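You operate a simulated robot arm through the tools that you are given. There is no shell and no other tool.

You are at the controls of a simulated robot arm. One attempt, no reset.

JOB
Test all three pairs of motor 1 and tag it: red if one reads OPEN, else green.
Fine: pair knob to 1-2, 2-3 and 3-1 in turn, test each; tag on the motor's shelf.

The check looks at the end state, three seconds after you hand in, the way a careful person would. Anything else that was tipped, shoved, dropped, spilled or broken makes it a failure.

ROBOT AND FRAMES
A 7-joint arm with a three-finger gripper, fixed in place. Base frame: the origin is on the floor under the middle of its stand, x ahead of it, y to its left, z up. Units: cm, degrees, N and s.
With the tool pointing down near the work surface it reaches from about 10 to 86 cm from the base axis. Its first joint turns from -166.0 to 166.0 degrees. Payload 2.69 kg.
The TCP is the grasp point between the finger pads, 2.9 cm short of the fingertips. In the tool frame z runs along the fingers and y along their closing line. The gripper opens to 12 cm; its body begins 7.8 cm behind the TCP.
Orientation is that of the tool frame in the base frame, as [roll, pitch, yaw] about the fixed x, y, z axes, in that order (R = Rz(yaw) Ry(pitch) Rx(roll)). With the fingers straight down and closing along the base's y, the tool's x points along the base's -x, its y along +y and its z along -z.

CONTROLS
- The arm moves only by the tool send_rows. Its argument "increments" is a list of rows, each a list of 2 entries, a list of its own where there are three numbers: the shift along the base's x, y, z in mm, then the turn, a rotation vector about the base's x, y, z in degrees. In form: [[[tx, ty, tz], [rx, ry, rz]], ...]. A call has 1 to 20 rows; each row shifts and turns the commanded pose from where the row before left it. "gripper" is the opening, from 0 (shut) to 1 (fully open), set as the call begins (left out, the last holds). Rows are played at 5 a second. More than 5 cm and 8.6 degrees between two rows, or a gripper value outside its range, and nothing of the call is played. Where a pose cannot be reached the arm comes as near as it can. A force on the tool above 40 N (or 10 N above the force at the start of the call, whichever is more), or a blocked arm, ends the call early, and 0.2 s more pass. The fingers move at their own pace (about 13.62 cm/s each) and stop on an object; they squeeze with about 20 N. The grip force told is the motor's: it shows also when the fingers shut on nothing. Time passes only in rows, and 0.2 s behind the last, so rows that do not move let the fingers close. The reply holds the time, the measured pose of the TCP, the force on the tool along the base axes, the opening and the grip force, in the units named above and with some noise, with the torque about the TCP (base axes, N m) and any sound that the robot's microphone picked up.
- Cameras (640 x 400 px; columns grow to the right, rows downward): "scene" is fixed at [4.84, 49.86, 161.81]; the picture's right is [-0.34, -0.94, 0.00], its down [-0.87, 0.32, -0.38] and it looks along [0.36, -0.13, -0.92] (base axes); focal length 246 px, centre (320, 200). "wrist" rides on the gripper at [6.3, 0, -10.4] in the tool frame; the picture's right is [0.00, 1.00, 0.00], its down [-0.83, 0.00, -0.56] and it looks along [-0.56, 0.00, 0.83] (tool axes); focal length 275 px, centre (320, 200).
- snapshot(camera): a new picture of that camera. It takes no simulated time.
- lift_body(by): moves the trunk up (or, below 0, down) by that many cm; the arm rides with it, the base frame stays. It gives what a move gives, with no picture.
- probe_pixels(camera, pixels): for up to 12 pixels [column, row] of the newest picture of that camera ("zoom" is the newest enlarged one), the place [x, y, z] in the base frame of the surface seen there, good to about 0.3 cm. It takes no simulated time.
- zoom(camera, box): a new picture of the part [left, top, right, bottom] of that camera's present view, enlarged. It takes no simulated time.
- finish_job(): hands the job in; it is judged then, once.

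Leave the gripper open and the arm clear of the work at the hand-in unless told otherwise.

The tools are called after "Request:" as a command line: name --argument value ..., lists and objects as JSON in quotes. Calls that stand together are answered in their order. send_rows: Moves the arm, as the interface text tells. Its arguments: {"type":"object","properties":{"increments":{"type":"array","items":{"type":"array"}},"gripper":{"type":"number"}},"required":["increments"]} The other tools are called the same way: lift_body (by) moves the trunk up or down; snapshot (camera) takes a picture; probe_pixels (camera, pixels) gives the place of the surface under pixels of a picture; zoom (camera, box) takes an enlarged picture of a part of a camera's view; finish_job () hands the job in.

At the start:

```text
time_s: 0.0
eef_pos: [24.9, 53.04, 124.36]
tcp_rot: [180.0, -0.1, -179.8]
ft_force: [0.3, 0.3, 0.3]
ft_torque: [-0.01, -0.01, -0.01]
opening: 12.0
gripper_force: 0.1
trunk travel left (down, up): [-50.0, 8.6]
```

scene: 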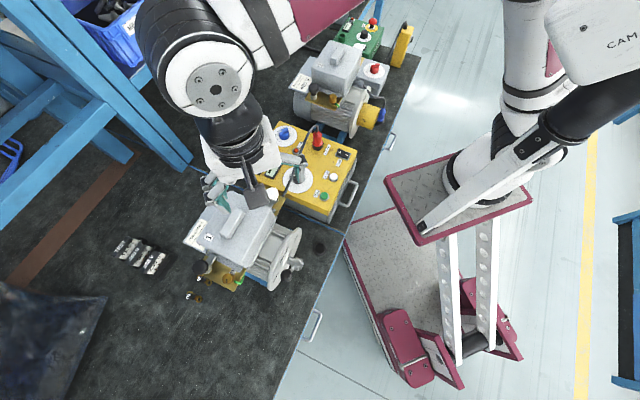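
wrist: 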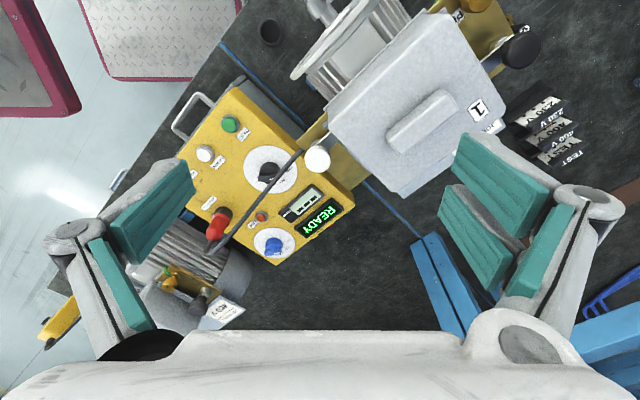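

I see a yellow tester (display READY) between two motors. Motor 1 is the grey box labelled "1" and there are plates near it. I'll enlarge several parts of both views before moving.

Request:
zoom --camera "wrist" --box '[160, 70, 360, 270]'

Request:
zoom --camera "wrist" --box '[280, 0, 640, 220]'

Request:
zoom --camera "scene" --box '[100, 180, 340, 330]'

Request:
zoom --camera "scene" --box '[240, 10, 430, 230]'

```text
2.00 times, centred on (260, 170) of wrist
```

zoom: 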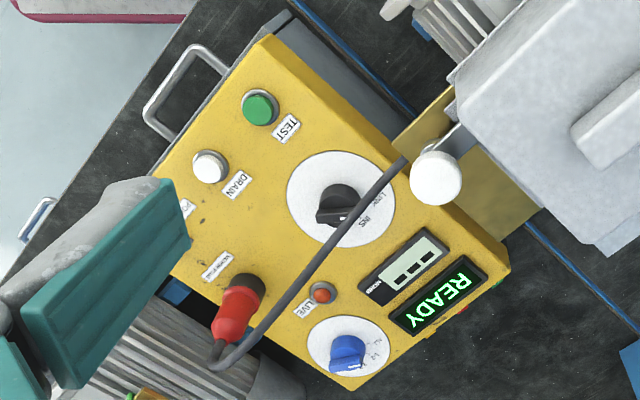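

```text
1.78 times, centred on (460, 110) of wrist
```

zoom: 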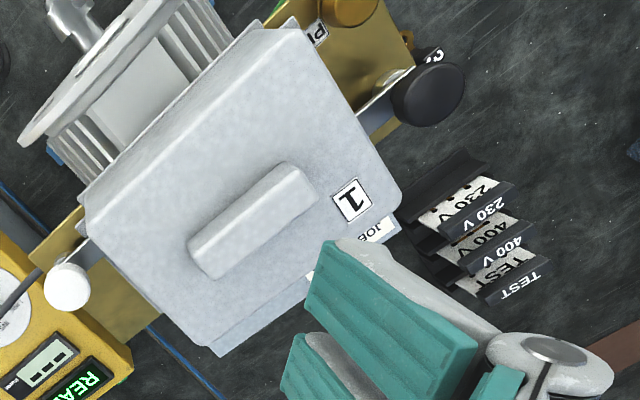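

```text
2.67 times, centred on (220, 255) of scene
```

zoom: 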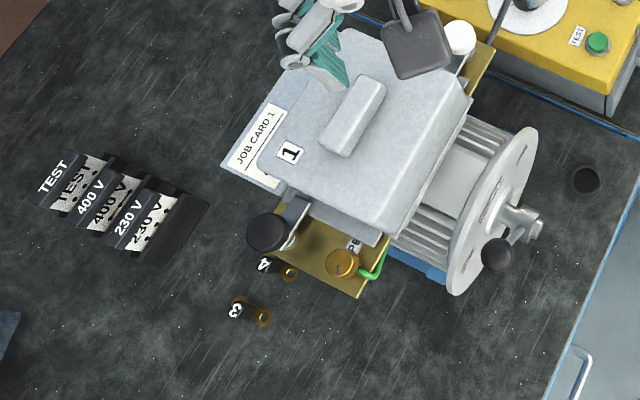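

```text
1.82 times, centred on (335, 120) of scene
```

zoom: 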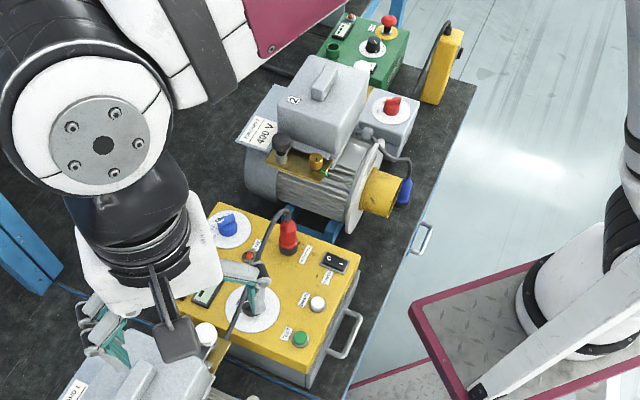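

The bench is busy. I'll probe some places to understand the geometry: bench surface, tester top, motor 1 lid, plates, the knobs.

Request:
snapshot --camera "scene"

Request:
probe_pixels --camera "scene" --pixels '[[130, 330], [208, 237], [280, 258], [196, 268], [190, 297], [150, 250], [324, 196], [283, 134], [318, 140], [300, 178], [325, 70], [402, 45]]'

Request:
snapshot --camera "wrist"

Request:
probe_pixels --camera "wrist" --pixels '[[230, 124], [205, 153], [267, 173], [273, 246], [220, 218], [316, 158], [420, 120], [478, 108], [538, 110], [552, 155], [320, 217], [304, 200]]'

```text
taken
```

scene: 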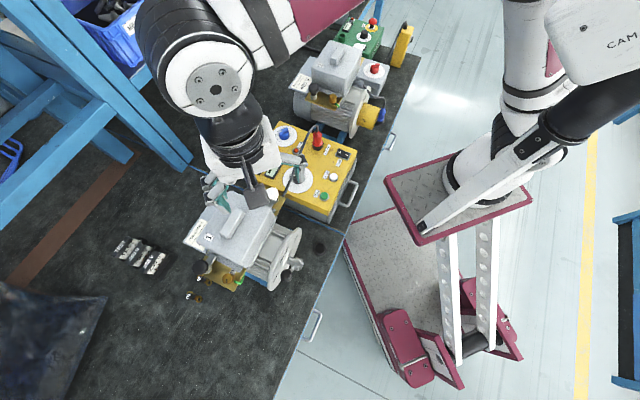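

```text
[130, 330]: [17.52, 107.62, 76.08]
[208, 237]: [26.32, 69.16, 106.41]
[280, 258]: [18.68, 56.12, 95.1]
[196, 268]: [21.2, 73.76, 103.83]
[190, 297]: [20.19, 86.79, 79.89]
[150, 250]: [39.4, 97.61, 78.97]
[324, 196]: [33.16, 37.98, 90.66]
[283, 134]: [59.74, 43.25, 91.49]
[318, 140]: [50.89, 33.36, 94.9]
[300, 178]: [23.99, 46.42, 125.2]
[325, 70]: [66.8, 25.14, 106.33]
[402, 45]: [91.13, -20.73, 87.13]
```

```text
taken
```

wrist: 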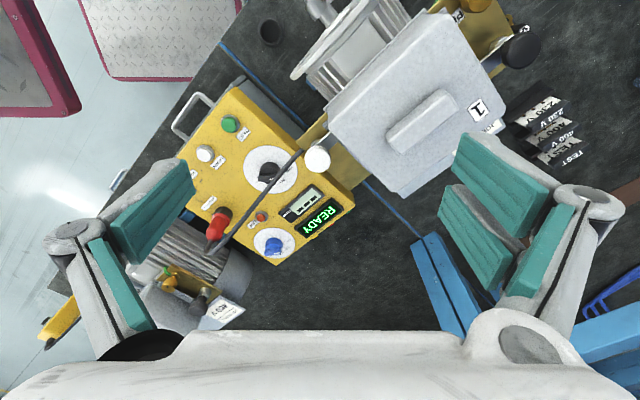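

```text
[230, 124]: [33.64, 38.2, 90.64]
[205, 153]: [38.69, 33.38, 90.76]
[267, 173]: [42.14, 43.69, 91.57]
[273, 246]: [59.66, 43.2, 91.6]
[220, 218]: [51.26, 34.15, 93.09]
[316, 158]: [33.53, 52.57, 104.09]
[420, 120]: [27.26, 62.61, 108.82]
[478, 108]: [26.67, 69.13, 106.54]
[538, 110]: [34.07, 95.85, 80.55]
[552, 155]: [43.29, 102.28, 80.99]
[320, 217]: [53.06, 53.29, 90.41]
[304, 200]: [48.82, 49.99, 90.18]
```

Bench surface is about z=76. I don't see the red/green tags yet; I'll enlarge the rest of the scene view.

Request:
zoom --camera "scene" --box '[0, 0, 200, 125]'

Request:
zoom --camera "scene" --box '[280, 0, 440, 100]'

Request:
zoom --camera "scene" --box '[0, 230, 270, 400]'

Request:
zoom --camera "wrist" --box '[120, 220, 340, 350]'

Request:
zoom --camera "wrist" --box '[250, 180, 350, 270]'

```text
3.20 times, centred on (100, 62) of scene
```

zoom: 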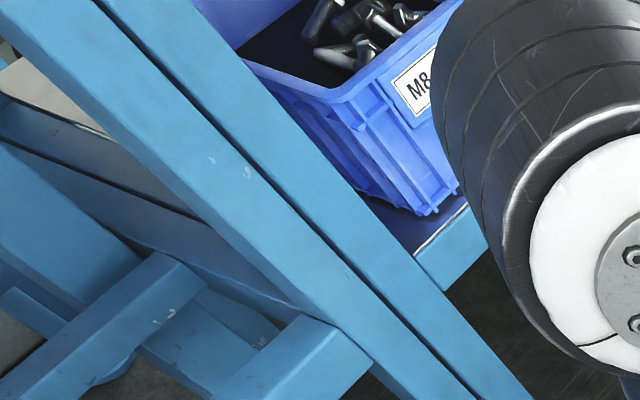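

```text
4.00 times, centred on (360, 50) of scene
```

zoom: 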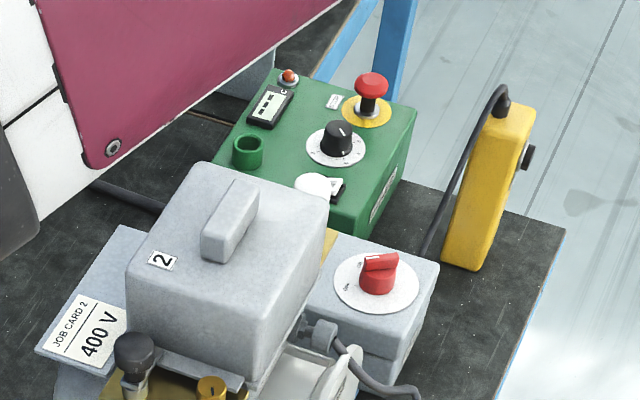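

```text
2.35 times, centred on (135, 315) of scene
```

zoom: 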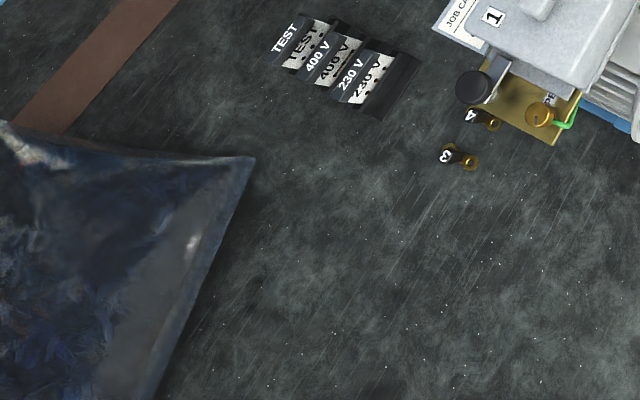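

```text
2.91 times, centred on (230, 285) of wrist
```

zoom: 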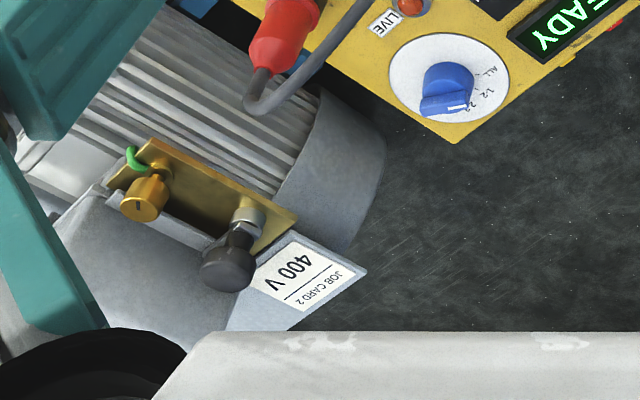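

```text
4.44 times, centred on (300, 225) of wrist
```

zoom: 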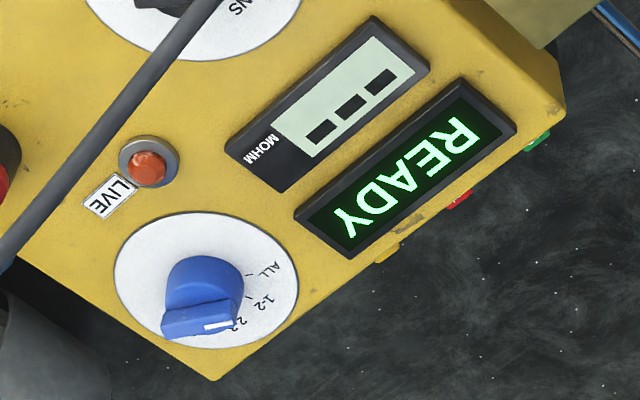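

There seem to be coloured tabs hanging on the far side of the tester (wrist about (337,235), (352,224), (370,211)). I'll probe them, then move the camera, staying high, to look at the tester's far side.

Request:
snapshot --camera "wrist"

Request:
probe_pixels --camera "wrist" --pixels '[[337, 236], [353, 224], [370, 211], [494, 126], [468, 4], [348, 210], [300, 250], [330, 130], [300, 155], [450, 270]]'

Request:
send_rows --increments '[[[17, 6, 0], [0, 0, -7.5]], [[17, 6, 0], [0, 0, -7.5]], [[17, 6, 0], [0, 0, -7.5]], [[17, 6, 0], [0, 0, -7.5]], [[17, 6, 0], [0, 0, -7.5]], [[17, 6, 0], [0, 0, -7.5]], [[17, 6, 0], [0, 0, -7.5]], [[17, 6, 0], [0, 0, -7.5]], [[17, 6, 0], [0, 0, -7.5]], [[17, 6, 0], [0, 0, -7.5]], [[17, 6, 0], [0, 0, -7.5]], [[17, 6, 0], [0, 0, -7.5]]]'

Request:
snapshot --camera "wrist"

Request:
snapshot --camera "scene"

```text
taken
```

wrist: 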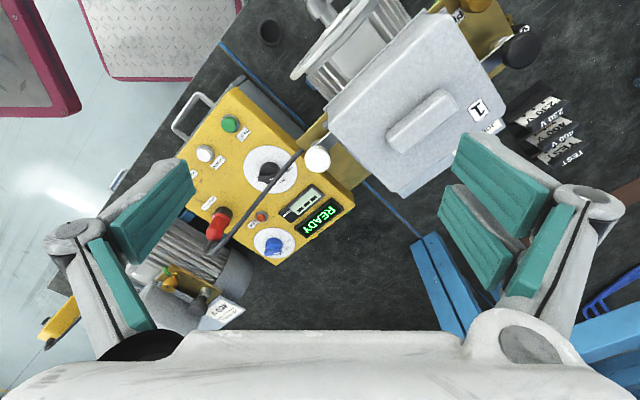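

```text
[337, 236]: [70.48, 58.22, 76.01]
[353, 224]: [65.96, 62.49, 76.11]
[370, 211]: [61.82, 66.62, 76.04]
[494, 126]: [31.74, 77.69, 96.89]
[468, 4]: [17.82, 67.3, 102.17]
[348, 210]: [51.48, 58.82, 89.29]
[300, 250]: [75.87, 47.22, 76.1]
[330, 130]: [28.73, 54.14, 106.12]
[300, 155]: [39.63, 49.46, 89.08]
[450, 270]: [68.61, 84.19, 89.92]
```

```text
time_s: 2.6
eef_pos: [45.37, 60.2, 124.47]
tcp_rot: [-180.0, -0.1, 90.0]
ft_force: [-0.3, -0.3, 0.5]
ft_torque: [0.0, -0.02, -0.02]
opening: 12.02
gripper_force: 0.1
trunk travel left (down, up): [-50.0, 8.6]
```

```text
taken
```

wrist: 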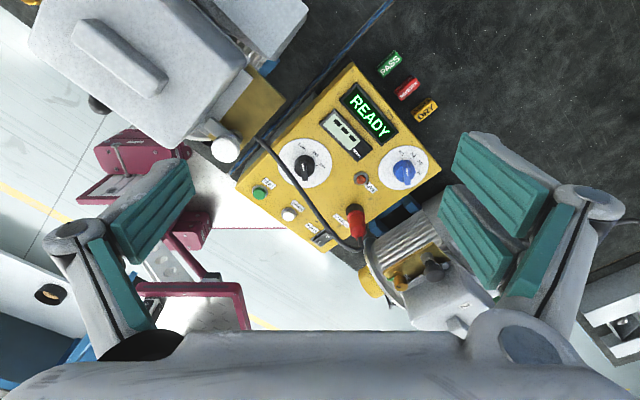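

```text
taken
```

scene: 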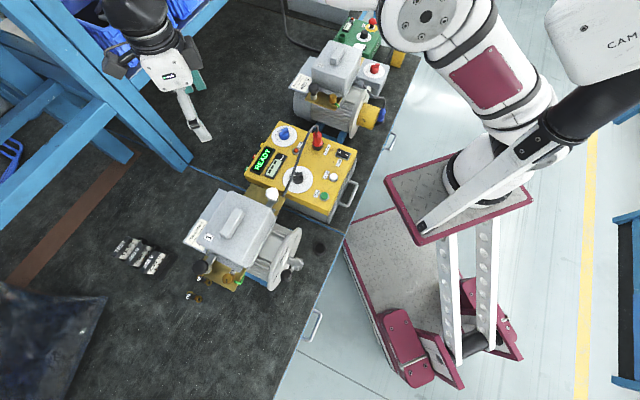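

Now three tags are visible on the bench behind the tester: green (388,64), red (406,88), yellow (425,111). I'll enlarge these and the tester.

Request:
zoom --camera "wrist" --box '[360, 40, 460, 130]'

Request:
zoom --camera "wrist" --box '[230, 60, 450, 250]'

Request:
zoom --camera "wrist" --box '[0, 0, 320, 200]'

Request:
zoom --camera "scene" --box '[170, 100, 370, 300]'

Request:
probe_pixels --camera "wrist" --pixels '[[388, 64], [406, 88], [425, 111], [380, 73], [398, 57], [305, 168], [404, 172], [355, 222], [288, 214], [259, 192], [320, 238], [361, 178]]'

```text
4.44 times, centred on (410, 85) of wrist
```

zoom: 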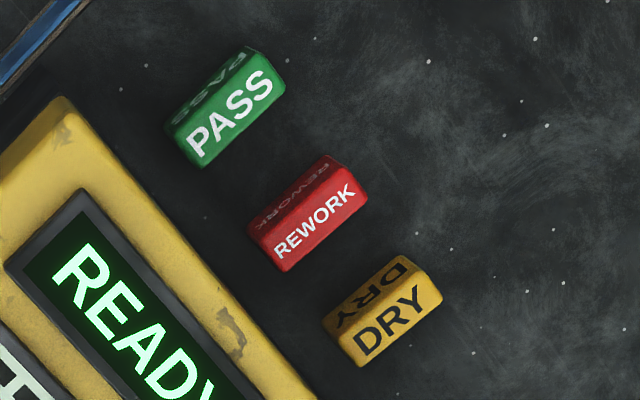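

```text
2.11 times, centred on (340, 155) of wrist
```

zoom: 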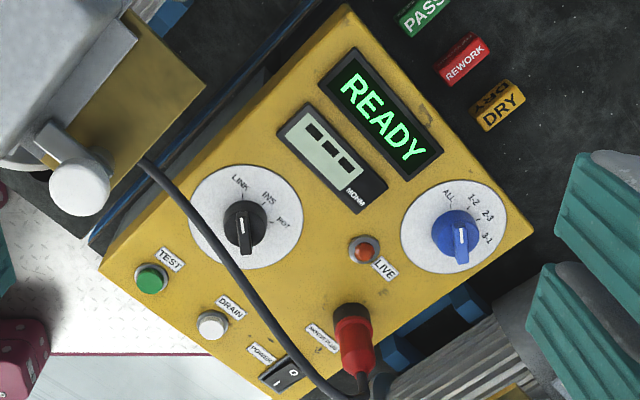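

```text
2.00 times, centred on (160, 100) of wrist
```

zoom: 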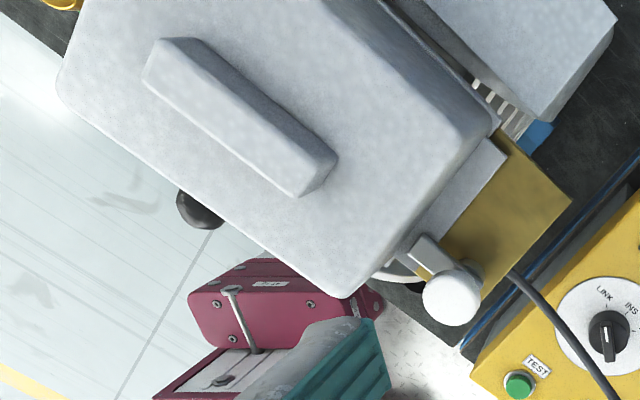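

```text
2.00 times, centred on (270, 200) of scene
```

zoom: 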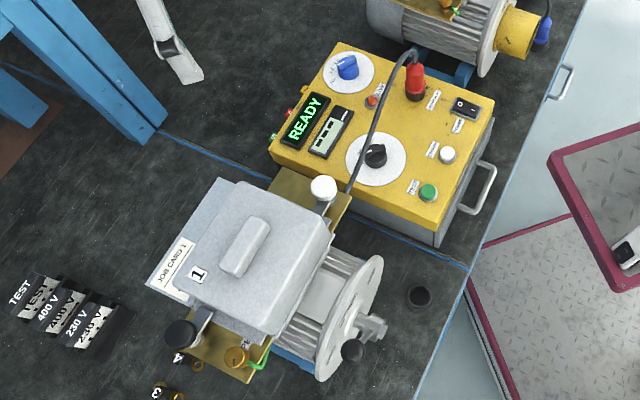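

```text
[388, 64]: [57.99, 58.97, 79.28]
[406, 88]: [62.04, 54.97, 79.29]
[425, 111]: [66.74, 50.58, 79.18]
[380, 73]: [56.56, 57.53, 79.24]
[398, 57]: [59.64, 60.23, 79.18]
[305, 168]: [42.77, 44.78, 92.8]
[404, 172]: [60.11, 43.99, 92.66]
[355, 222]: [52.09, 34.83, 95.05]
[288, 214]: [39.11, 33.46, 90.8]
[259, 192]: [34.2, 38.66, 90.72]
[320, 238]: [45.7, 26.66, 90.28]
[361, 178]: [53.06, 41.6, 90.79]
```

Tags: PASS green (58.0,59.0), REWORK red (62.0,55.0), DRY yellow (66.7,50.6), lying on the bench. I'll enlarge the two knobs, the socket and the cable more.

Request:
zoom --camera "wrist" --box '[370, 140, 440, 195]'

Request:
zoom --camera "wrist" --box '[265, 130, 345, 190]'

Request:
zoom --camera "wrist" --box '[290, 180, 400, 260]'

Request:
zoom --camera "wrist" --box '[180, 60, 310, 200]'

Request:
zoom --camera "scene" --box '[180, 185, 310, 300]'

```text
7.27 times, centred on (405, 168) of wrist
```

zoom: 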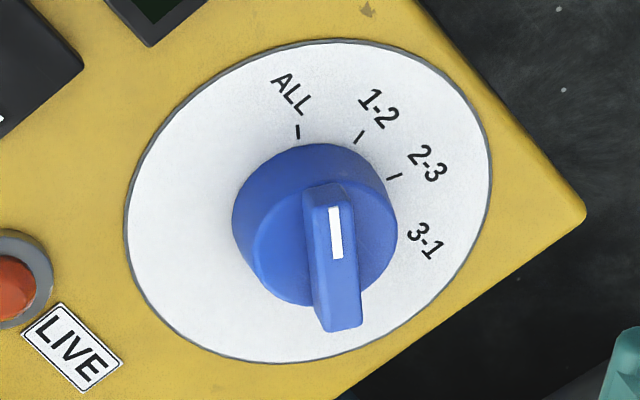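

```text
6.67 times, centred on (305, 160) of wrist
```

zoom: 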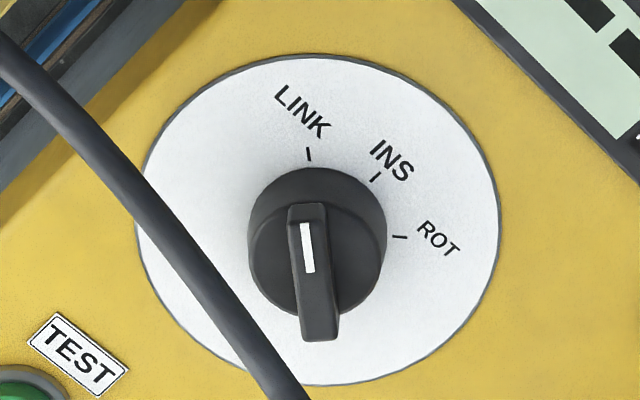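

```text
5.00 times, centred on (345, 220) of wrist
```

zoom: 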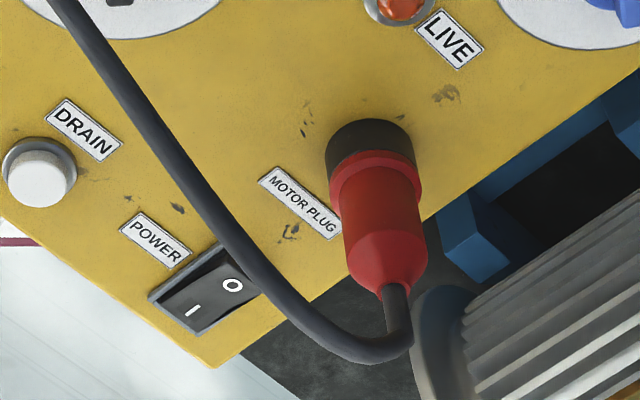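

```text
2.86 times, centred on (245, 130) of wrist
```

zoom: 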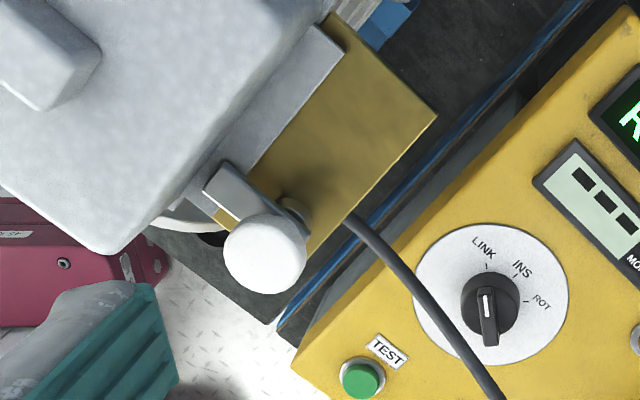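

```text
3.48 times, centred on (245, 242) of scene
```

zoom: 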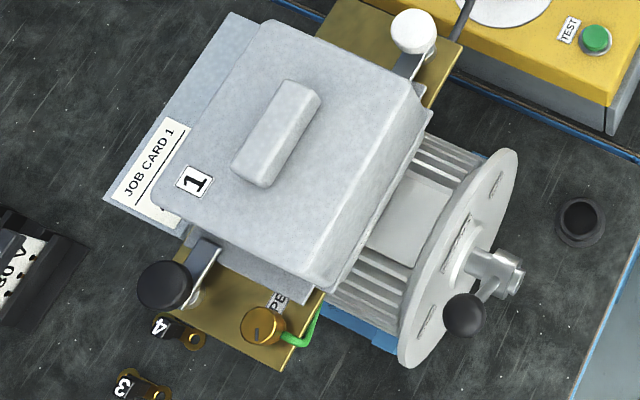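

The pointers' white marks stand at LINK (black) and ALL (blue); motor plug is in, its cable goes to motor 1. Power is on. The flat grey plate with JOB CARD 1 seems to be motor 1's shelf; I'll probe its surface in the newest zoom.

Request:
probe_pixels --camera "zoom" --pixels '[[232, 22], [215, 60], [185, 85], [225, 45], [180, 130], [150, 175], [115, 195], [150, 225], [190, 130], [200, 75], [168, 100], [245, 25]]'

```text
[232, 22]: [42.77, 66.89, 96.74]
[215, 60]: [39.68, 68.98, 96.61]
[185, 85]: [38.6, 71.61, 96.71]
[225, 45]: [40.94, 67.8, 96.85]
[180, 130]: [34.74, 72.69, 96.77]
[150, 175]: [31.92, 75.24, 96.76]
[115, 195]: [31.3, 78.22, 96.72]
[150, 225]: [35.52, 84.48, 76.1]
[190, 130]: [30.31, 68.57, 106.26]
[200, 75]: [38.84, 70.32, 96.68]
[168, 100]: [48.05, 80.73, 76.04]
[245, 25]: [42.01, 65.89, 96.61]
```

The shelf is a level plate at z≈96.7 running from about (31,78) to (43,67), with the job card at its one end. Next I turn a further -45° and move to look at the shelf and motor 1 from the far side.

Request:
send_rows --increments '[[[-9, 16, 0], [0, 0, -7.5]], [[-9, 16, 0], [0, 0, -7.5]], [[-9, 16, 0], [0, 0, -7.5]], [[-9, 16, 0], [0, 0, -7.5]], [[-9, 16, 0], [0, 0, -7.5]], [[-9, 16, 0], [0, 0, -7.5]]]'

Request:
snapshot --camera "wrist"

Request:
snapshot --camera "scene"

```text
time_s: 4.0
eef_pos: [41.93, 60.96, 121.14]
tcp_rot: [-178.5, 2.6, 48.0]
ft_force: [0.4, 0.5, 0.4]
ft_torque: [0.05, -0.04, -0.02]
opening: 11.98
gripper_force: 0.1
out of reach, approached as far as the arm can: row 3, 4, 5, 6
trunk travel left (down, up): [-50.0, 8.6]
```

```text
taken
```

wrist: 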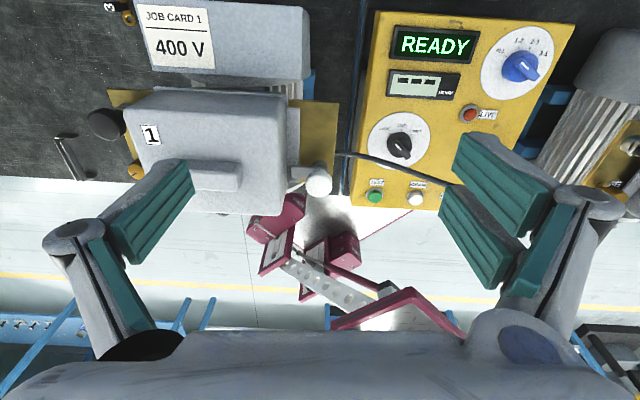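

```text
taken
```

scene: 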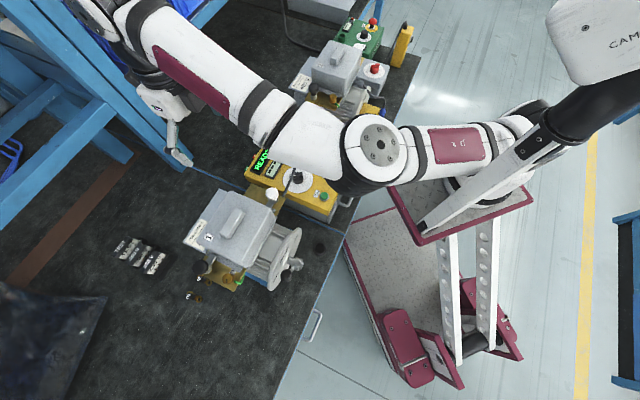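

From here JOB CARD 1 reads 400 V and the shelf with free space to the right of the card is visible at about (215–310, 0–75). I'll enlarge it and the tester, and probe corners.

Request:
zoom --camera "wrist" --box '[340, 0, 580, 220]'

Request:
zoom --camera "wrist" --box '[90, 0, 350, 210]'

Request:
probe_pixels --camera "wrist" --pixels '[[135, 2], [307, 10], [309, 68], [260, 75], [225, 72], [153, 70], [212, 8], [214, 66], [260, 40], [280, 88], [150, 95], [270, 110]]'

```text
1.82 times, centred on (460, 110) of wrist
```

zoom: 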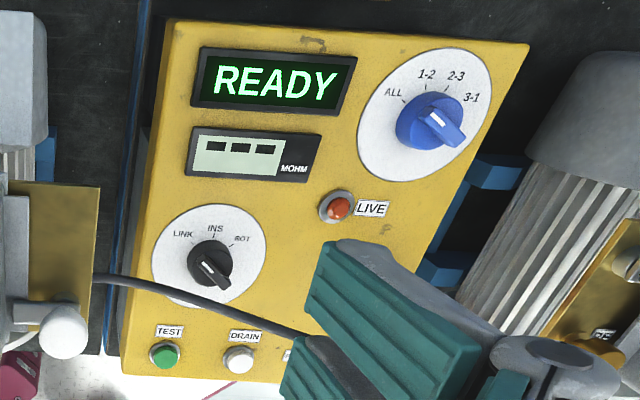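

```text
1.90 times, centred on (220, 105) of wrist
```

zoom: 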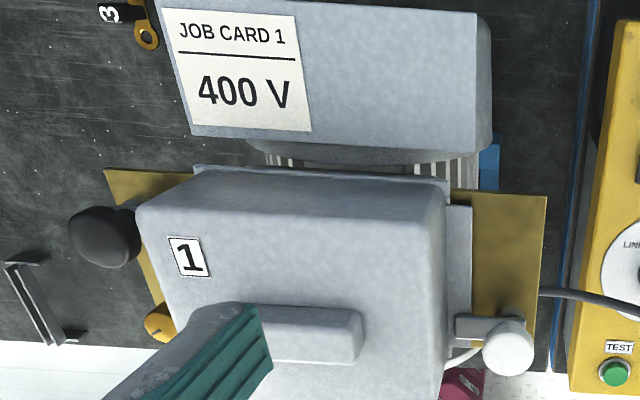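

```text
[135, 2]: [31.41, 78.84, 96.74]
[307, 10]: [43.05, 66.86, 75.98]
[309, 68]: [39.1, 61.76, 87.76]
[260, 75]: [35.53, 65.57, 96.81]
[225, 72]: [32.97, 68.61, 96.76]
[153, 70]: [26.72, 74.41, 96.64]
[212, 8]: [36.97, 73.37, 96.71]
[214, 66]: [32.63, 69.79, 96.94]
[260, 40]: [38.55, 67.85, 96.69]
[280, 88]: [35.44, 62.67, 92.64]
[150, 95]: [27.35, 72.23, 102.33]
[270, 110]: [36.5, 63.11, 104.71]
```

The free shelf area is about 9 × 6.4 cm, centred near (37.6, 68.0, 96.7). Now I go back and lower above the tester to see the blue knob and its marks closely.

Request:
send_rows --increments '[[[21, -22, -10], [0, 0, 7.5]], [[21, -22, -20], [0, 0, 7.5]], [[21, -22, -20], [0, 0, 7.5]], [[21, -22, -20], [0, 0, 7.5]], [[21, -22, -20], [0, 0, 7.5]], [[21, -22, -20], [0, 0, 7.5]], [[21, -22, -20], [0, 0, 7.5]], [[21, -22, -20], [0, 0, 7.5]]]'

Request:
snapshot --camera "wrist"

Request:
snapshot --camera "scene"

```text
time_s: 5.8
eef_pos: [58.96, 43.29, 106.07]
tcp_rot: [-178.7, 2.6, 107.9]
ft_force: [-1.3, 0.1, -0.3]
ft_torque: [-0.05, -0.08, 0.02]
opening: 11.97
gripper_force: 0.1
trunk travel left (down, up): [-50.0, 8.6]
```

```text
taken
```

wrist: 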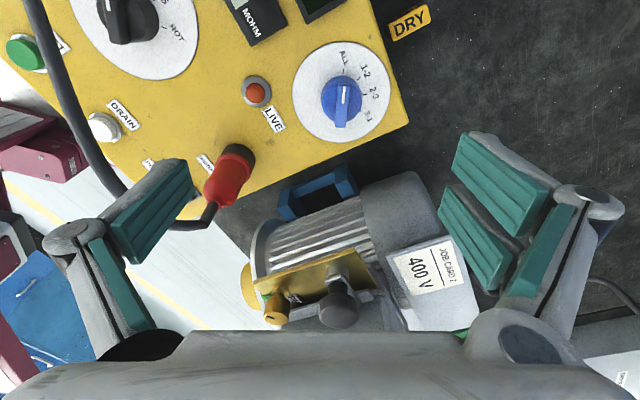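

```text
taken
```

scene: 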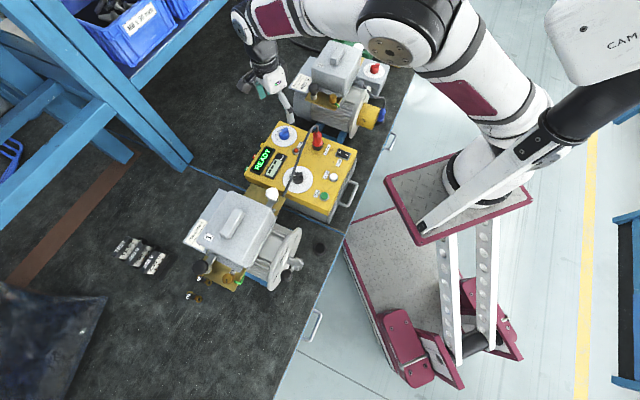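

The blue knob is at (342,98), nearly below the grasp point. I enlarge it and probe its ticks and rim to get its centre and angles.

Request:
zoom --camera "wrist" --box '[285, 35, 400, 150]'

Request:
probe_pixels --camera "zoom" --pixels '[[150, 200], [480, 200], [320, 40], [320, 360], [316, 140], [366, 160], [395, 205], [310, 225], [322, 170], [308, 300], [345, 215], [280, 215]]'

```text
3.48 times, centred on (342, 92) of wrist
```

zoom: 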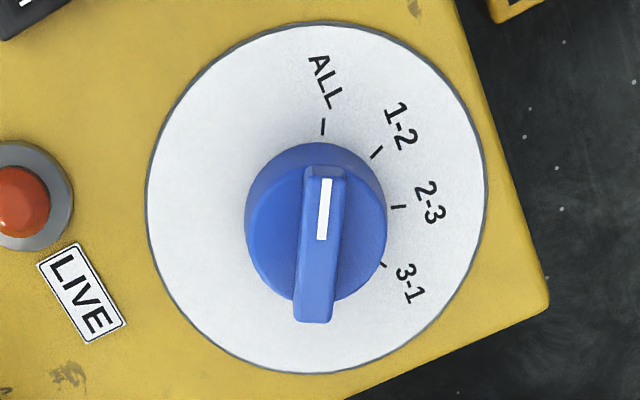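

```text
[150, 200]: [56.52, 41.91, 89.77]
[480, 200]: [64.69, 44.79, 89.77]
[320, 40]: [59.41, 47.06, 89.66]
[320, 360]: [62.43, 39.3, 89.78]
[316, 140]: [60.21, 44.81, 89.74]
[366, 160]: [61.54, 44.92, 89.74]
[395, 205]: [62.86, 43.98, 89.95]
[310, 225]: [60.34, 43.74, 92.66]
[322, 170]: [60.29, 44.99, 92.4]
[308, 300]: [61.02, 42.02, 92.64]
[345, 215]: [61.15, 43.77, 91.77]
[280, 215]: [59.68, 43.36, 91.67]
```

Knob centre ≈ (60.7, 43.4), blade along ~105°, blade top z≈92.65, disc top 91.7, panel 89.75. I level the tool, align across the blade, and lower to z=100 with the gripper half open.

Request:
send_rows --increments '[[[5, 0, -10], [2.87, -0.44, -2.9]], [[6, 0, -20], [0, 0, 0]], [[6, 1, -30], [0, 0, 0]], [[0, 0, 0], [0, 0, 0]]]' --gripper 0.5

Request:
snapshot --camera "wrist"

```text
time_s: 6.8
eef_pos: [60.57, 43.38, 100.01]
tcp_rot: [180.0, 0.0, 104.7]
ft_force: [-0.2, 1.4, -0.6]
ft_torque: [0.02, 0.02, 0.02]
opening: 5.98
gripper_force: 0.1
trunk travel left (down, up): [-50.0, 8.6]
```

```text
taken
```

wrist: 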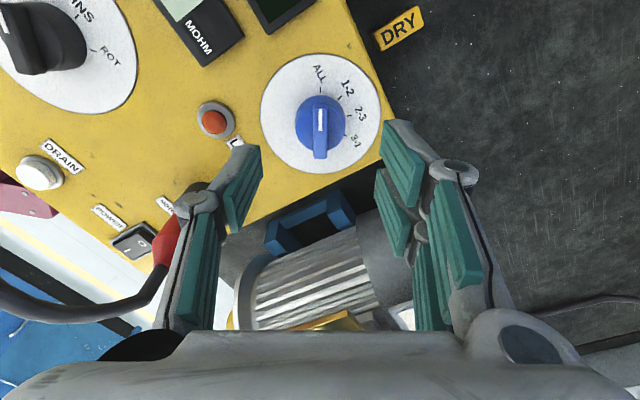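

Well aligned: the blade centre sits at column 320 below the grasp point. I lower to z≈94.8 so the fingertips straddle the blade just above the disc.

Request:
send_rows --increments '[[[0, 0, -15], [0, 0, 0]], [[0, 0, -15], [0, 0, 0]], [[0, 0, -12], [0, 0, 0]], [[0, 0, -10], [0, 0, 0]], [[0, 0, 0], [0, 0, 0]]]'

Request:
snapshot --camera "wrist"

```text
time_s: 8.0
eef_pos: [60.54, 43.46, 94.92]
tcp_rot: [-180.0, 0.1, 104.6]
ft_force: [-0.8, 0.2, -0.7]
ft_torque: [-0.01, 0.03, 0.01]
opening: 6.03
gripper_force: 0.1
trunk travel left (down, up): [-50.0, 8.6]
```

```text
taken
```

wrist: 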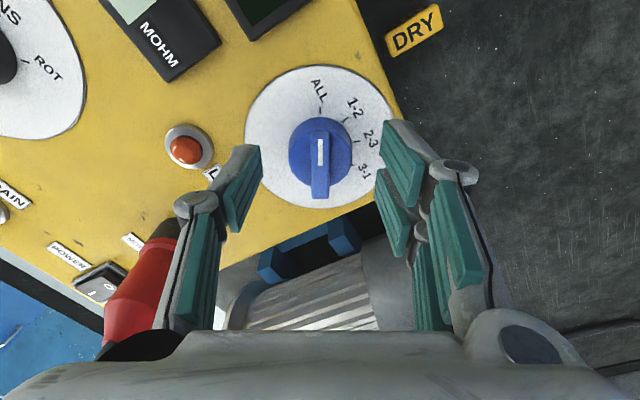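

The blade (319,157) lies between the pads. I close the fingers on it without moving.

Request:
send_rows --increments '[[[0, 0, 0], [0, 0, 0]], [[0, 0, 0], [0, 0, 0]], [[0, 0, 0], [0, 0, 0]], [[0, 0, 0], [0, 0, 0]]]' --gripper 0.0

Request:
zoom --camera "wrist" --box '[220, 50, 420, 250]'

```text
time_s: 9.0
eef_pos: [60.65, 43.37, 95.0]
tcp_rot: [180.0, 0.0, 104.6]
ft_force: [2.0, 1.0, -0.6]
ft_torque: [0.03, -0.07, -0.04]
opening: 1.01
gripper_force: 37.8
trunk travel left (down, up): [-50.0, 8.6]
```

```text
2.00 times, centred on (320, 150) of wrist
```

zoom: 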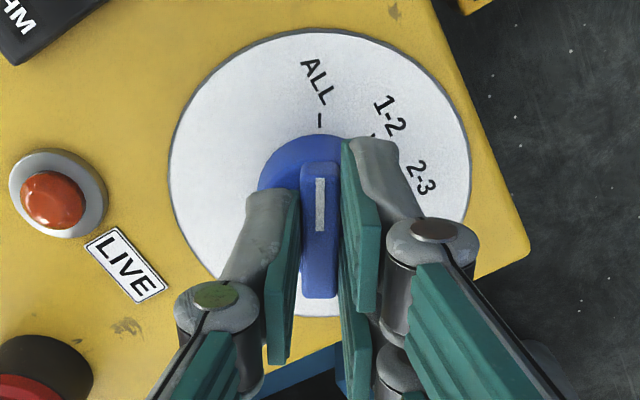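

The fingers hold the blade (opening 1.0 cm). Now I turn clockwise about 42° toward 1-2.

Request:
send_rows --increments '[[[0, 0, 0], [0, 0, -7]], [[0, 0, 0], [0, 0, -7]], [[0, 0, 0], [0, 0, -7]], [[0, 0, 0], [0, 0, -7]], [[0, 0, 0], [0, 0, -7]], [[0, 0, 0], [0, 0, -7]], [[0, 0, 0], [0, 0, 0]]]'

Request:
zoom --camera "wrist" --box '[220, 50, 420, 250]'

```text
time_s: 10.6
eef_pos: [60.88, 43.35, 94.99]
tcp_rot: [179.9, -0.1, 62.6]
ft_force: [22.1, 4.9, -3.3]
ft_torque: [0.12, -0.55, 0.11]
opening: 1.0
gripper_force: 37.5
trunk travel left (down, up): [-50.0, 8.6]
```

```text
2.00 times, centred on (320, 150) of wrist
```

zoom: 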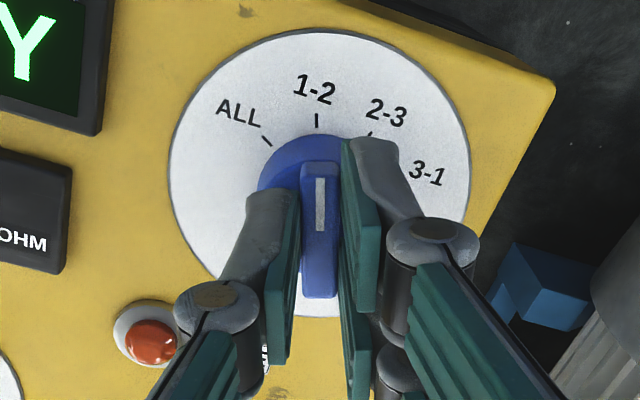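

The mark now points at the 1-2 tick. There's a 22 N sideways force from a small centre offset, so I open the fingers and then check the pointer.

Request:
send_rows --increments '[[[0, 0, 0], [0, 0, 0]], [[0, 0, 0], [0, 0, 0]]]' --gripper 0.5

Request:
zoom --camera "wrist" --box '[220, 50, 420, 250]'

```text
time_s: 11.2
eef_pos: [60.55, 43.35, 94.94]
tcp_rot: [-179.9, 0.1, 62.6]
ft_force: [-0.3, 0.2, -0.2]
ft_torque: [-0.05, 0.0, 0.04]
opening: 6.01
gripper_force: 0.1
trunk travel left (down, up): [-50.0, 8.6]
```

```text
2.00 times, centred on (320, 150) of wrist
```

zoom: 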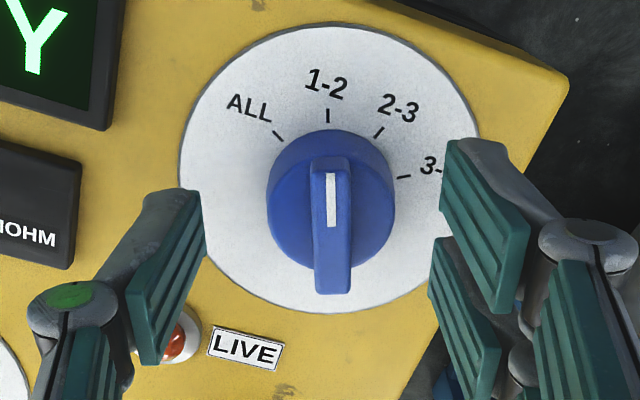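

The pointer stands on 1-2. Now I rise clear and move above the TEST button to look at it and the cable next to it, with the fingers shut for pressing.

Request:
send_rows --increments '[[[0, 0, 40], [0, 0, 0]], [[0, 0, 45], [0, 0, 0]], [[0, 0, 45], [0, 0, 0]], [[0, 0, 40], [0, 0, 0]], [[-40, 0, 0], [0, 0, 0]], [[-40, 0, 0], [0, 0, 0]], [[-40, 0, 0], [0, 0, 0]], [[-40, 0, 0], [0, 0, 0]], [[-40, 0, 0], [0, 0, 0]], [[-40, -10, 0], [0, 0, 0]], [[0, 0, 0], [0, 0, 0]]]' --gripper 0.5

Request:
snapshot --camera "wrist"

Request:
snapshot --camera "scene"

```text
time_s: 13.2
eef_pos: [48.97, 37.74, 106.08]
tcp_rot: [176.9, 6.7, 52.5]
ft_force: [0.0, 0.2, 0.3]
ft_torque: [0.03, 0.05, 0.01]
opening: 6.02
gripper_force: 0.1
trunk travel left (down, up): [-50.0, 8.6]
stopped in row 9: the arm was blocked; the commanded pose is now the measured one
```

```text
taken
```

wrist: 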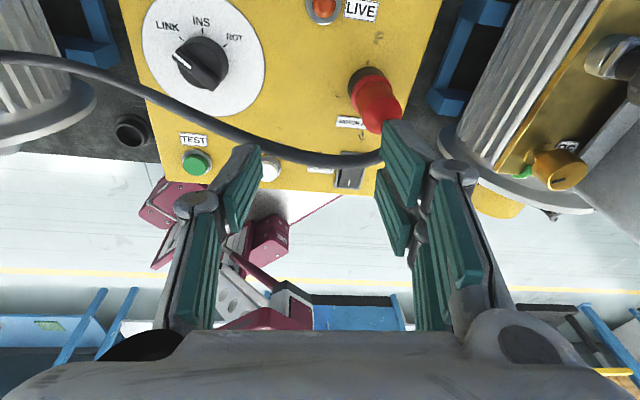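

```text
taken
```

scene: 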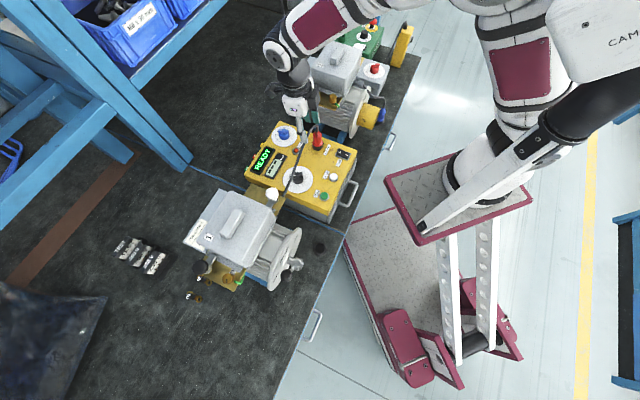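

The arm was blocked midway (49.0, 37.7, 106.1), slightly tilted, with no contact force; probably an arm-joint limit at this turn. I lift straight up first, levelling the tool, then turn the tool back toward its starting heading.

Request:
send_rows --increments '[[[0, 0, 20], [0, 0, 0]], [[0, 0, 20], [0, 0, 0]], [[0, 0, 20], [3.6, -0.8, 5]], [[0, 10, 0], [3.6, -0.8, 5]], [[0, 0, 0], [0, 0, 0]]]'

Request:
snapshot --camera "scene"

```text
time_s: 14.3
eef_pos: [49.31, 36.74, 106.29]
tcp_rot: [177.9, 7.4, 61.5]
ft_force: [0.7, 0.8, 0.6]
ft_torque: [-0.03, -0.03, 0.02]
opening: 5.98
gripper_force: 0.0
trunk travel left (down, up): [-50.0, 8.6]
stopped in row 5: the arm was blocked; the commanded pose is now the measured one
```

```text
taken
```

scene: 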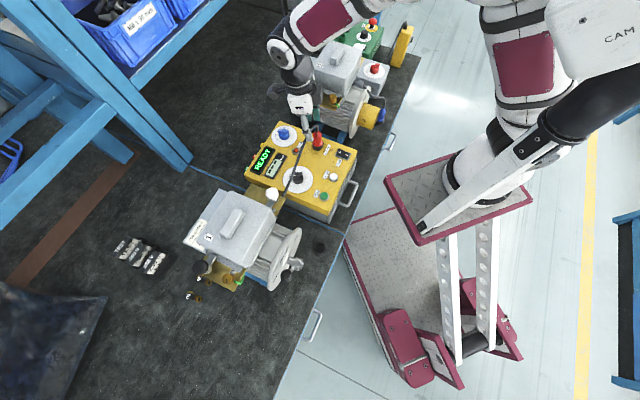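

The wrist turns but the position does not move, so an upper link is likely against the camera mast. I reverse outward the way it came (+x, +y, up).

Request:
send_rows --increments '[[[25, 12, 10], [0, 0, 0]], [[25, 12, 15], [0, 0, 0]], [[25, 12, 15], [0, 0, 0]], [[0, 0, 0], [0, 0, 0]]]'

Request:
snapshot --camera "scene"

```text
time_s: 15.3
eef_pos: [56.77, 40.5, 110.31]
tcp_rot: [177.8, 7.3, 61.6]
ft_force: [-0.2, 0.4, -0.6]
ft_torque: [0.0, -0.03, 0.02]
opening: 6.0
gripper_force: 0.1
trunk travel left (down, up): [-50.0, 8.6]
```

```text
taken
```

scene: 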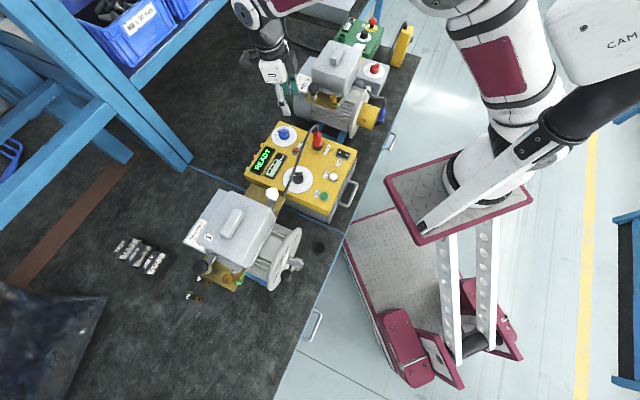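

Moving outward freed it; the upper arm had been against the CAM head. I'll level the tool, rise, and go back to the starting-type posture (tool heading 180°), which had more room, in segments.

Request:
send_rows --increments '[[[0, 10, 20], [3.7, -0.8, 0]], [[-10, 20, 30], [3.7, -0.8, 0]], [[-15, 30, 30], [0, 0, 7.4]], [[-15, 30, 30], [0, 0, 7.4]], [[-15, 30, 10], [0, 0, 7.4]], [[-15, 20, 0], [0, 0, 7.4]], [[-15, 0, 0], [0, 0, 7.4]], [[-20, 0, 0], [0, 0, 7.4]], [[0, 0, 0], [0, 0, 0]]]'

Request:
snapshot --camera "scene"

```text
time_s: 17.3
eef_pos: [46.26, 54.46, 122.26]
tcp_rot: [179.8, 0.1, 106.3]
ft_force: [-1.2, -0.3, -0.7]
ft_torque: [0.03, 0.01, 0.03]
opening: 6.01
gripper_force: 0.0
trunk travel left (down, up): [-50.0, 8.6]
```

```text
taken
```

scene: 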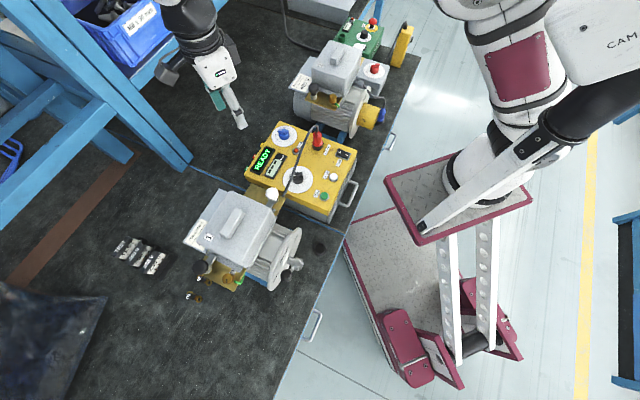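

I probe the CAM head, mast and upper arm in the scene picture to understand what blocked the arm.

Request:
probe_pixels --camera "scene" --pixels '[[600, 40], [565, 70], [555, 20], [600, 100], [520, 155], [430, 220], [510, 60], [480, 25], [525, 90], [490, 150], [460, 5], [545, 60]]'

```text
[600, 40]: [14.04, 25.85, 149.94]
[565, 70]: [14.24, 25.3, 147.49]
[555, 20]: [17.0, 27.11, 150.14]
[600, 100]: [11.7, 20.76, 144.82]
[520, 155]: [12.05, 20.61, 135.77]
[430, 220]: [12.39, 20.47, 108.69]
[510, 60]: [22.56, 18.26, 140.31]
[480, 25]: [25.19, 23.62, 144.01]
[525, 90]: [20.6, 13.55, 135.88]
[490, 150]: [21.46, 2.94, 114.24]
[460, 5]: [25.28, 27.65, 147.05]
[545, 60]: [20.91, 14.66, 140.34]
```

Request:
probe_pixels --camera "scene" --pixels '[[400, 180], [420, 240], [530, 195], [460, 158], [450, 185], [480, 200], [500, 190], [515, 180], [470, 125], [505, 115], [470, 60], [550, 120]]'

Request:
zoom --camera "scene" --box '[380, 0, 640, 260]'

```text
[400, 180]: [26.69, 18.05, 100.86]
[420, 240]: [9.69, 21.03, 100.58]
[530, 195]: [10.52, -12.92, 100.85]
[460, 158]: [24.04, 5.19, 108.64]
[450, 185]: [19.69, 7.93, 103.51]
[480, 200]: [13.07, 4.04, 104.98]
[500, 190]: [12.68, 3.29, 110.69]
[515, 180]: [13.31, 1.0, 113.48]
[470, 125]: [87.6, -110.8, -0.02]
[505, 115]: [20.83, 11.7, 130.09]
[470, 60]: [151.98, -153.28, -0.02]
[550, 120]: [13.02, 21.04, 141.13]
```

```text
1.54 times, centred on (510, 130) of scene
```

zoom: 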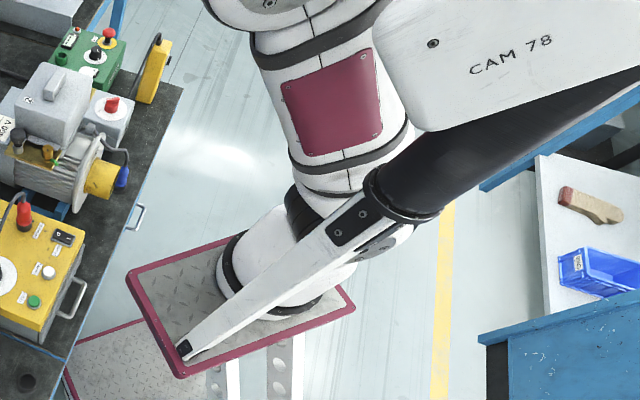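

The mast stands at (12, 20.6) with the CAM head near (17, 27, 150); the upper arm runs close by it. I'll look with the wrist camera at the TEST button and the cable, and plan a press with the tool tilted so the wrist stays farther out.

Request:
snapshot --camera "wrist"

Request:
zoom --camera "scene" --box '[230, 110, 370, 230]'

```text
taken
```

wrist: 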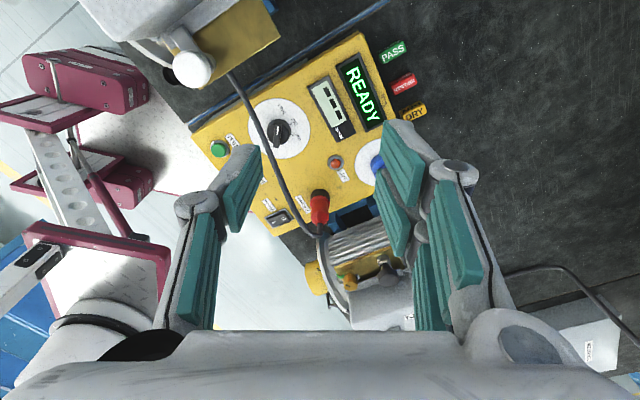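

```text
3.33 times, centred on (300, 170) of scene
```

zoom: 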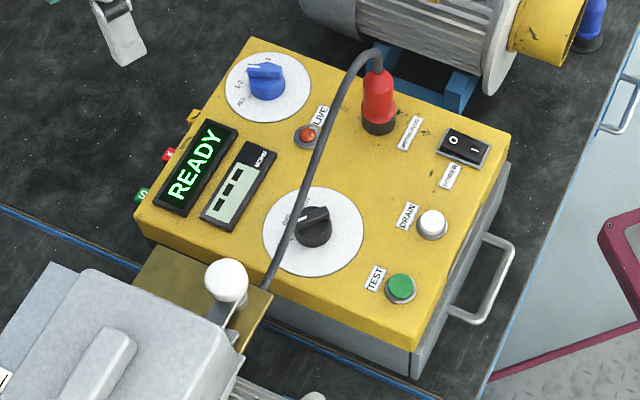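

Request:
probe_pixels --camera "zoom" --pixels '[[375, 53], [352, 65], [333, 105], [313, 155], [300, 190], [285, 240], [268, 283], [400, 285], [400, 298], [431, 221], [226, 280], [300, 213]]'

Request:
probe_pixels --camera "wrist" --pixels '[[235, 85], [255, 120], [268, 155], [285, 185], [310, 228], [335, 238], [218, 147], [320, 215], [278, 135], [190, 70]]'

```text
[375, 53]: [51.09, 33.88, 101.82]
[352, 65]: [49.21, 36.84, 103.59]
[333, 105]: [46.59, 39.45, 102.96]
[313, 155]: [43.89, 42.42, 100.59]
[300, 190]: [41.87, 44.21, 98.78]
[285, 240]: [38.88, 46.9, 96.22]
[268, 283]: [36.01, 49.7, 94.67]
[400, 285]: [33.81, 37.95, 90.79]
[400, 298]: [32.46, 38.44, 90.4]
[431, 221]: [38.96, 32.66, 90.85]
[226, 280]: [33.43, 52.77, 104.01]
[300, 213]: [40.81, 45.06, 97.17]
```

```text
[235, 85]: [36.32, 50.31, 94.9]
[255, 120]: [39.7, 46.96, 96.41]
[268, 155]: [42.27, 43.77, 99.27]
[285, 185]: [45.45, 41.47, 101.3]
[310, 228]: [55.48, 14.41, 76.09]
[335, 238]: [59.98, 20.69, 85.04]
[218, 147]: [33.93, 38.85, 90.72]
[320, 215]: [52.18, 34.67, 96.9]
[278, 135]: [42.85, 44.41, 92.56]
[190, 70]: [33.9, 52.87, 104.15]
```

The cable arches up to z≈103.6 near (49, 37), and TEST is at (33.9, 38.4, 90.8), so a vertical press is safest with the hand staying about 10 cm from the cable. I shut the fingers and approach a point above TEST slowly at z≥112.

Request:
send_rows --increments '[[[-16, -20, 0], [0, 0, 0]], [[-16, -20, 0], [0, 0, 0]], [[-16, -20, -10], [0, 0, 0]], [[-16, -20, -10], [0, 0, 0]], [[0, 0, 0], [0, 0, 0]]]' --gripper 0.0

Request:
snapshot --camera "scene"

```text
time_s: 18.3
eef_pos: [42.14, 45.67, 111.91]
tcp_rot: [-175.0, 8.3, 104.4]
ft_force: [-0.6, -0.3, 0.4]
ft_torque: [0.01, 0.01, -0.02]
opening: 0.01
gripper_force: 20.1
trunk travel left (down, up): [-50.0, 8.6]
stopped in row 4: the arm was blocked; the commanded pose is now the measured one
```

```text
taken
```

scene: 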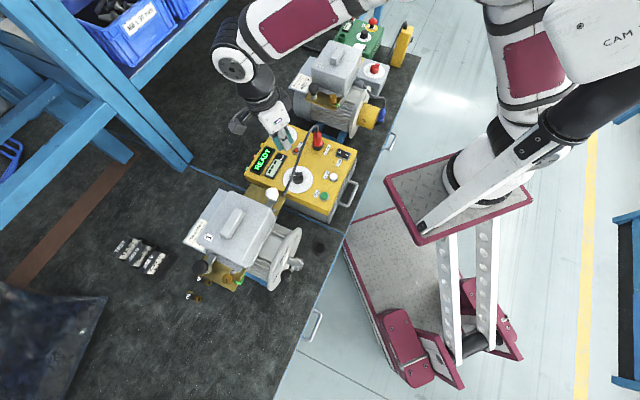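

Blocked again at (42.1, 45.7, 111.9). I probe the upper arm and CAM head once more to see where they touch.

Request:
zoom --camera "scene" --box '[440, 0, 640, 140]'

Request:
probe_pixels --camera "scene" --pixels '[[530, 65], [500, 10], [520, 20], [540, 15], [550, 50], [560, 90], [530, 110], [548, 20], [552, 55], [575, 80], [490, 30], [270, 30]]'

```text
2.86 times, centred on (540, 70) of scene
```

zoom: 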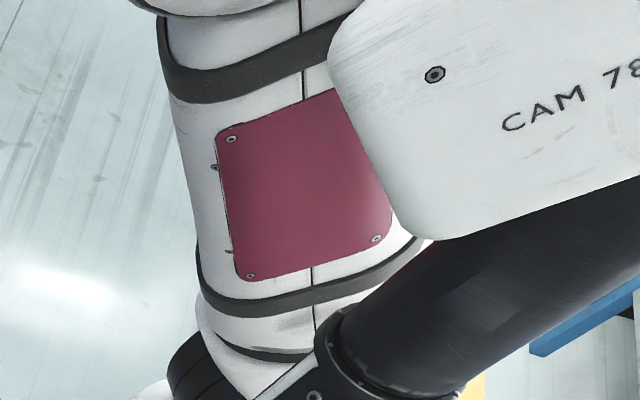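

```text
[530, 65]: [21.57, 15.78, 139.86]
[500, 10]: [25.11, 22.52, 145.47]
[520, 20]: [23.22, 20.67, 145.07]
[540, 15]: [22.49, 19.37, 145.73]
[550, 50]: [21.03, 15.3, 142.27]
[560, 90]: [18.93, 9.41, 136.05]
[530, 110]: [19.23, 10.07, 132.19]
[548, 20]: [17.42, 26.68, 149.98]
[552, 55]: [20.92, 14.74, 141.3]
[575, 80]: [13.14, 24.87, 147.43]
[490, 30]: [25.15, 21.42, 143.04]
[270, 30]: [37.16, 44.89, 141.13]
```

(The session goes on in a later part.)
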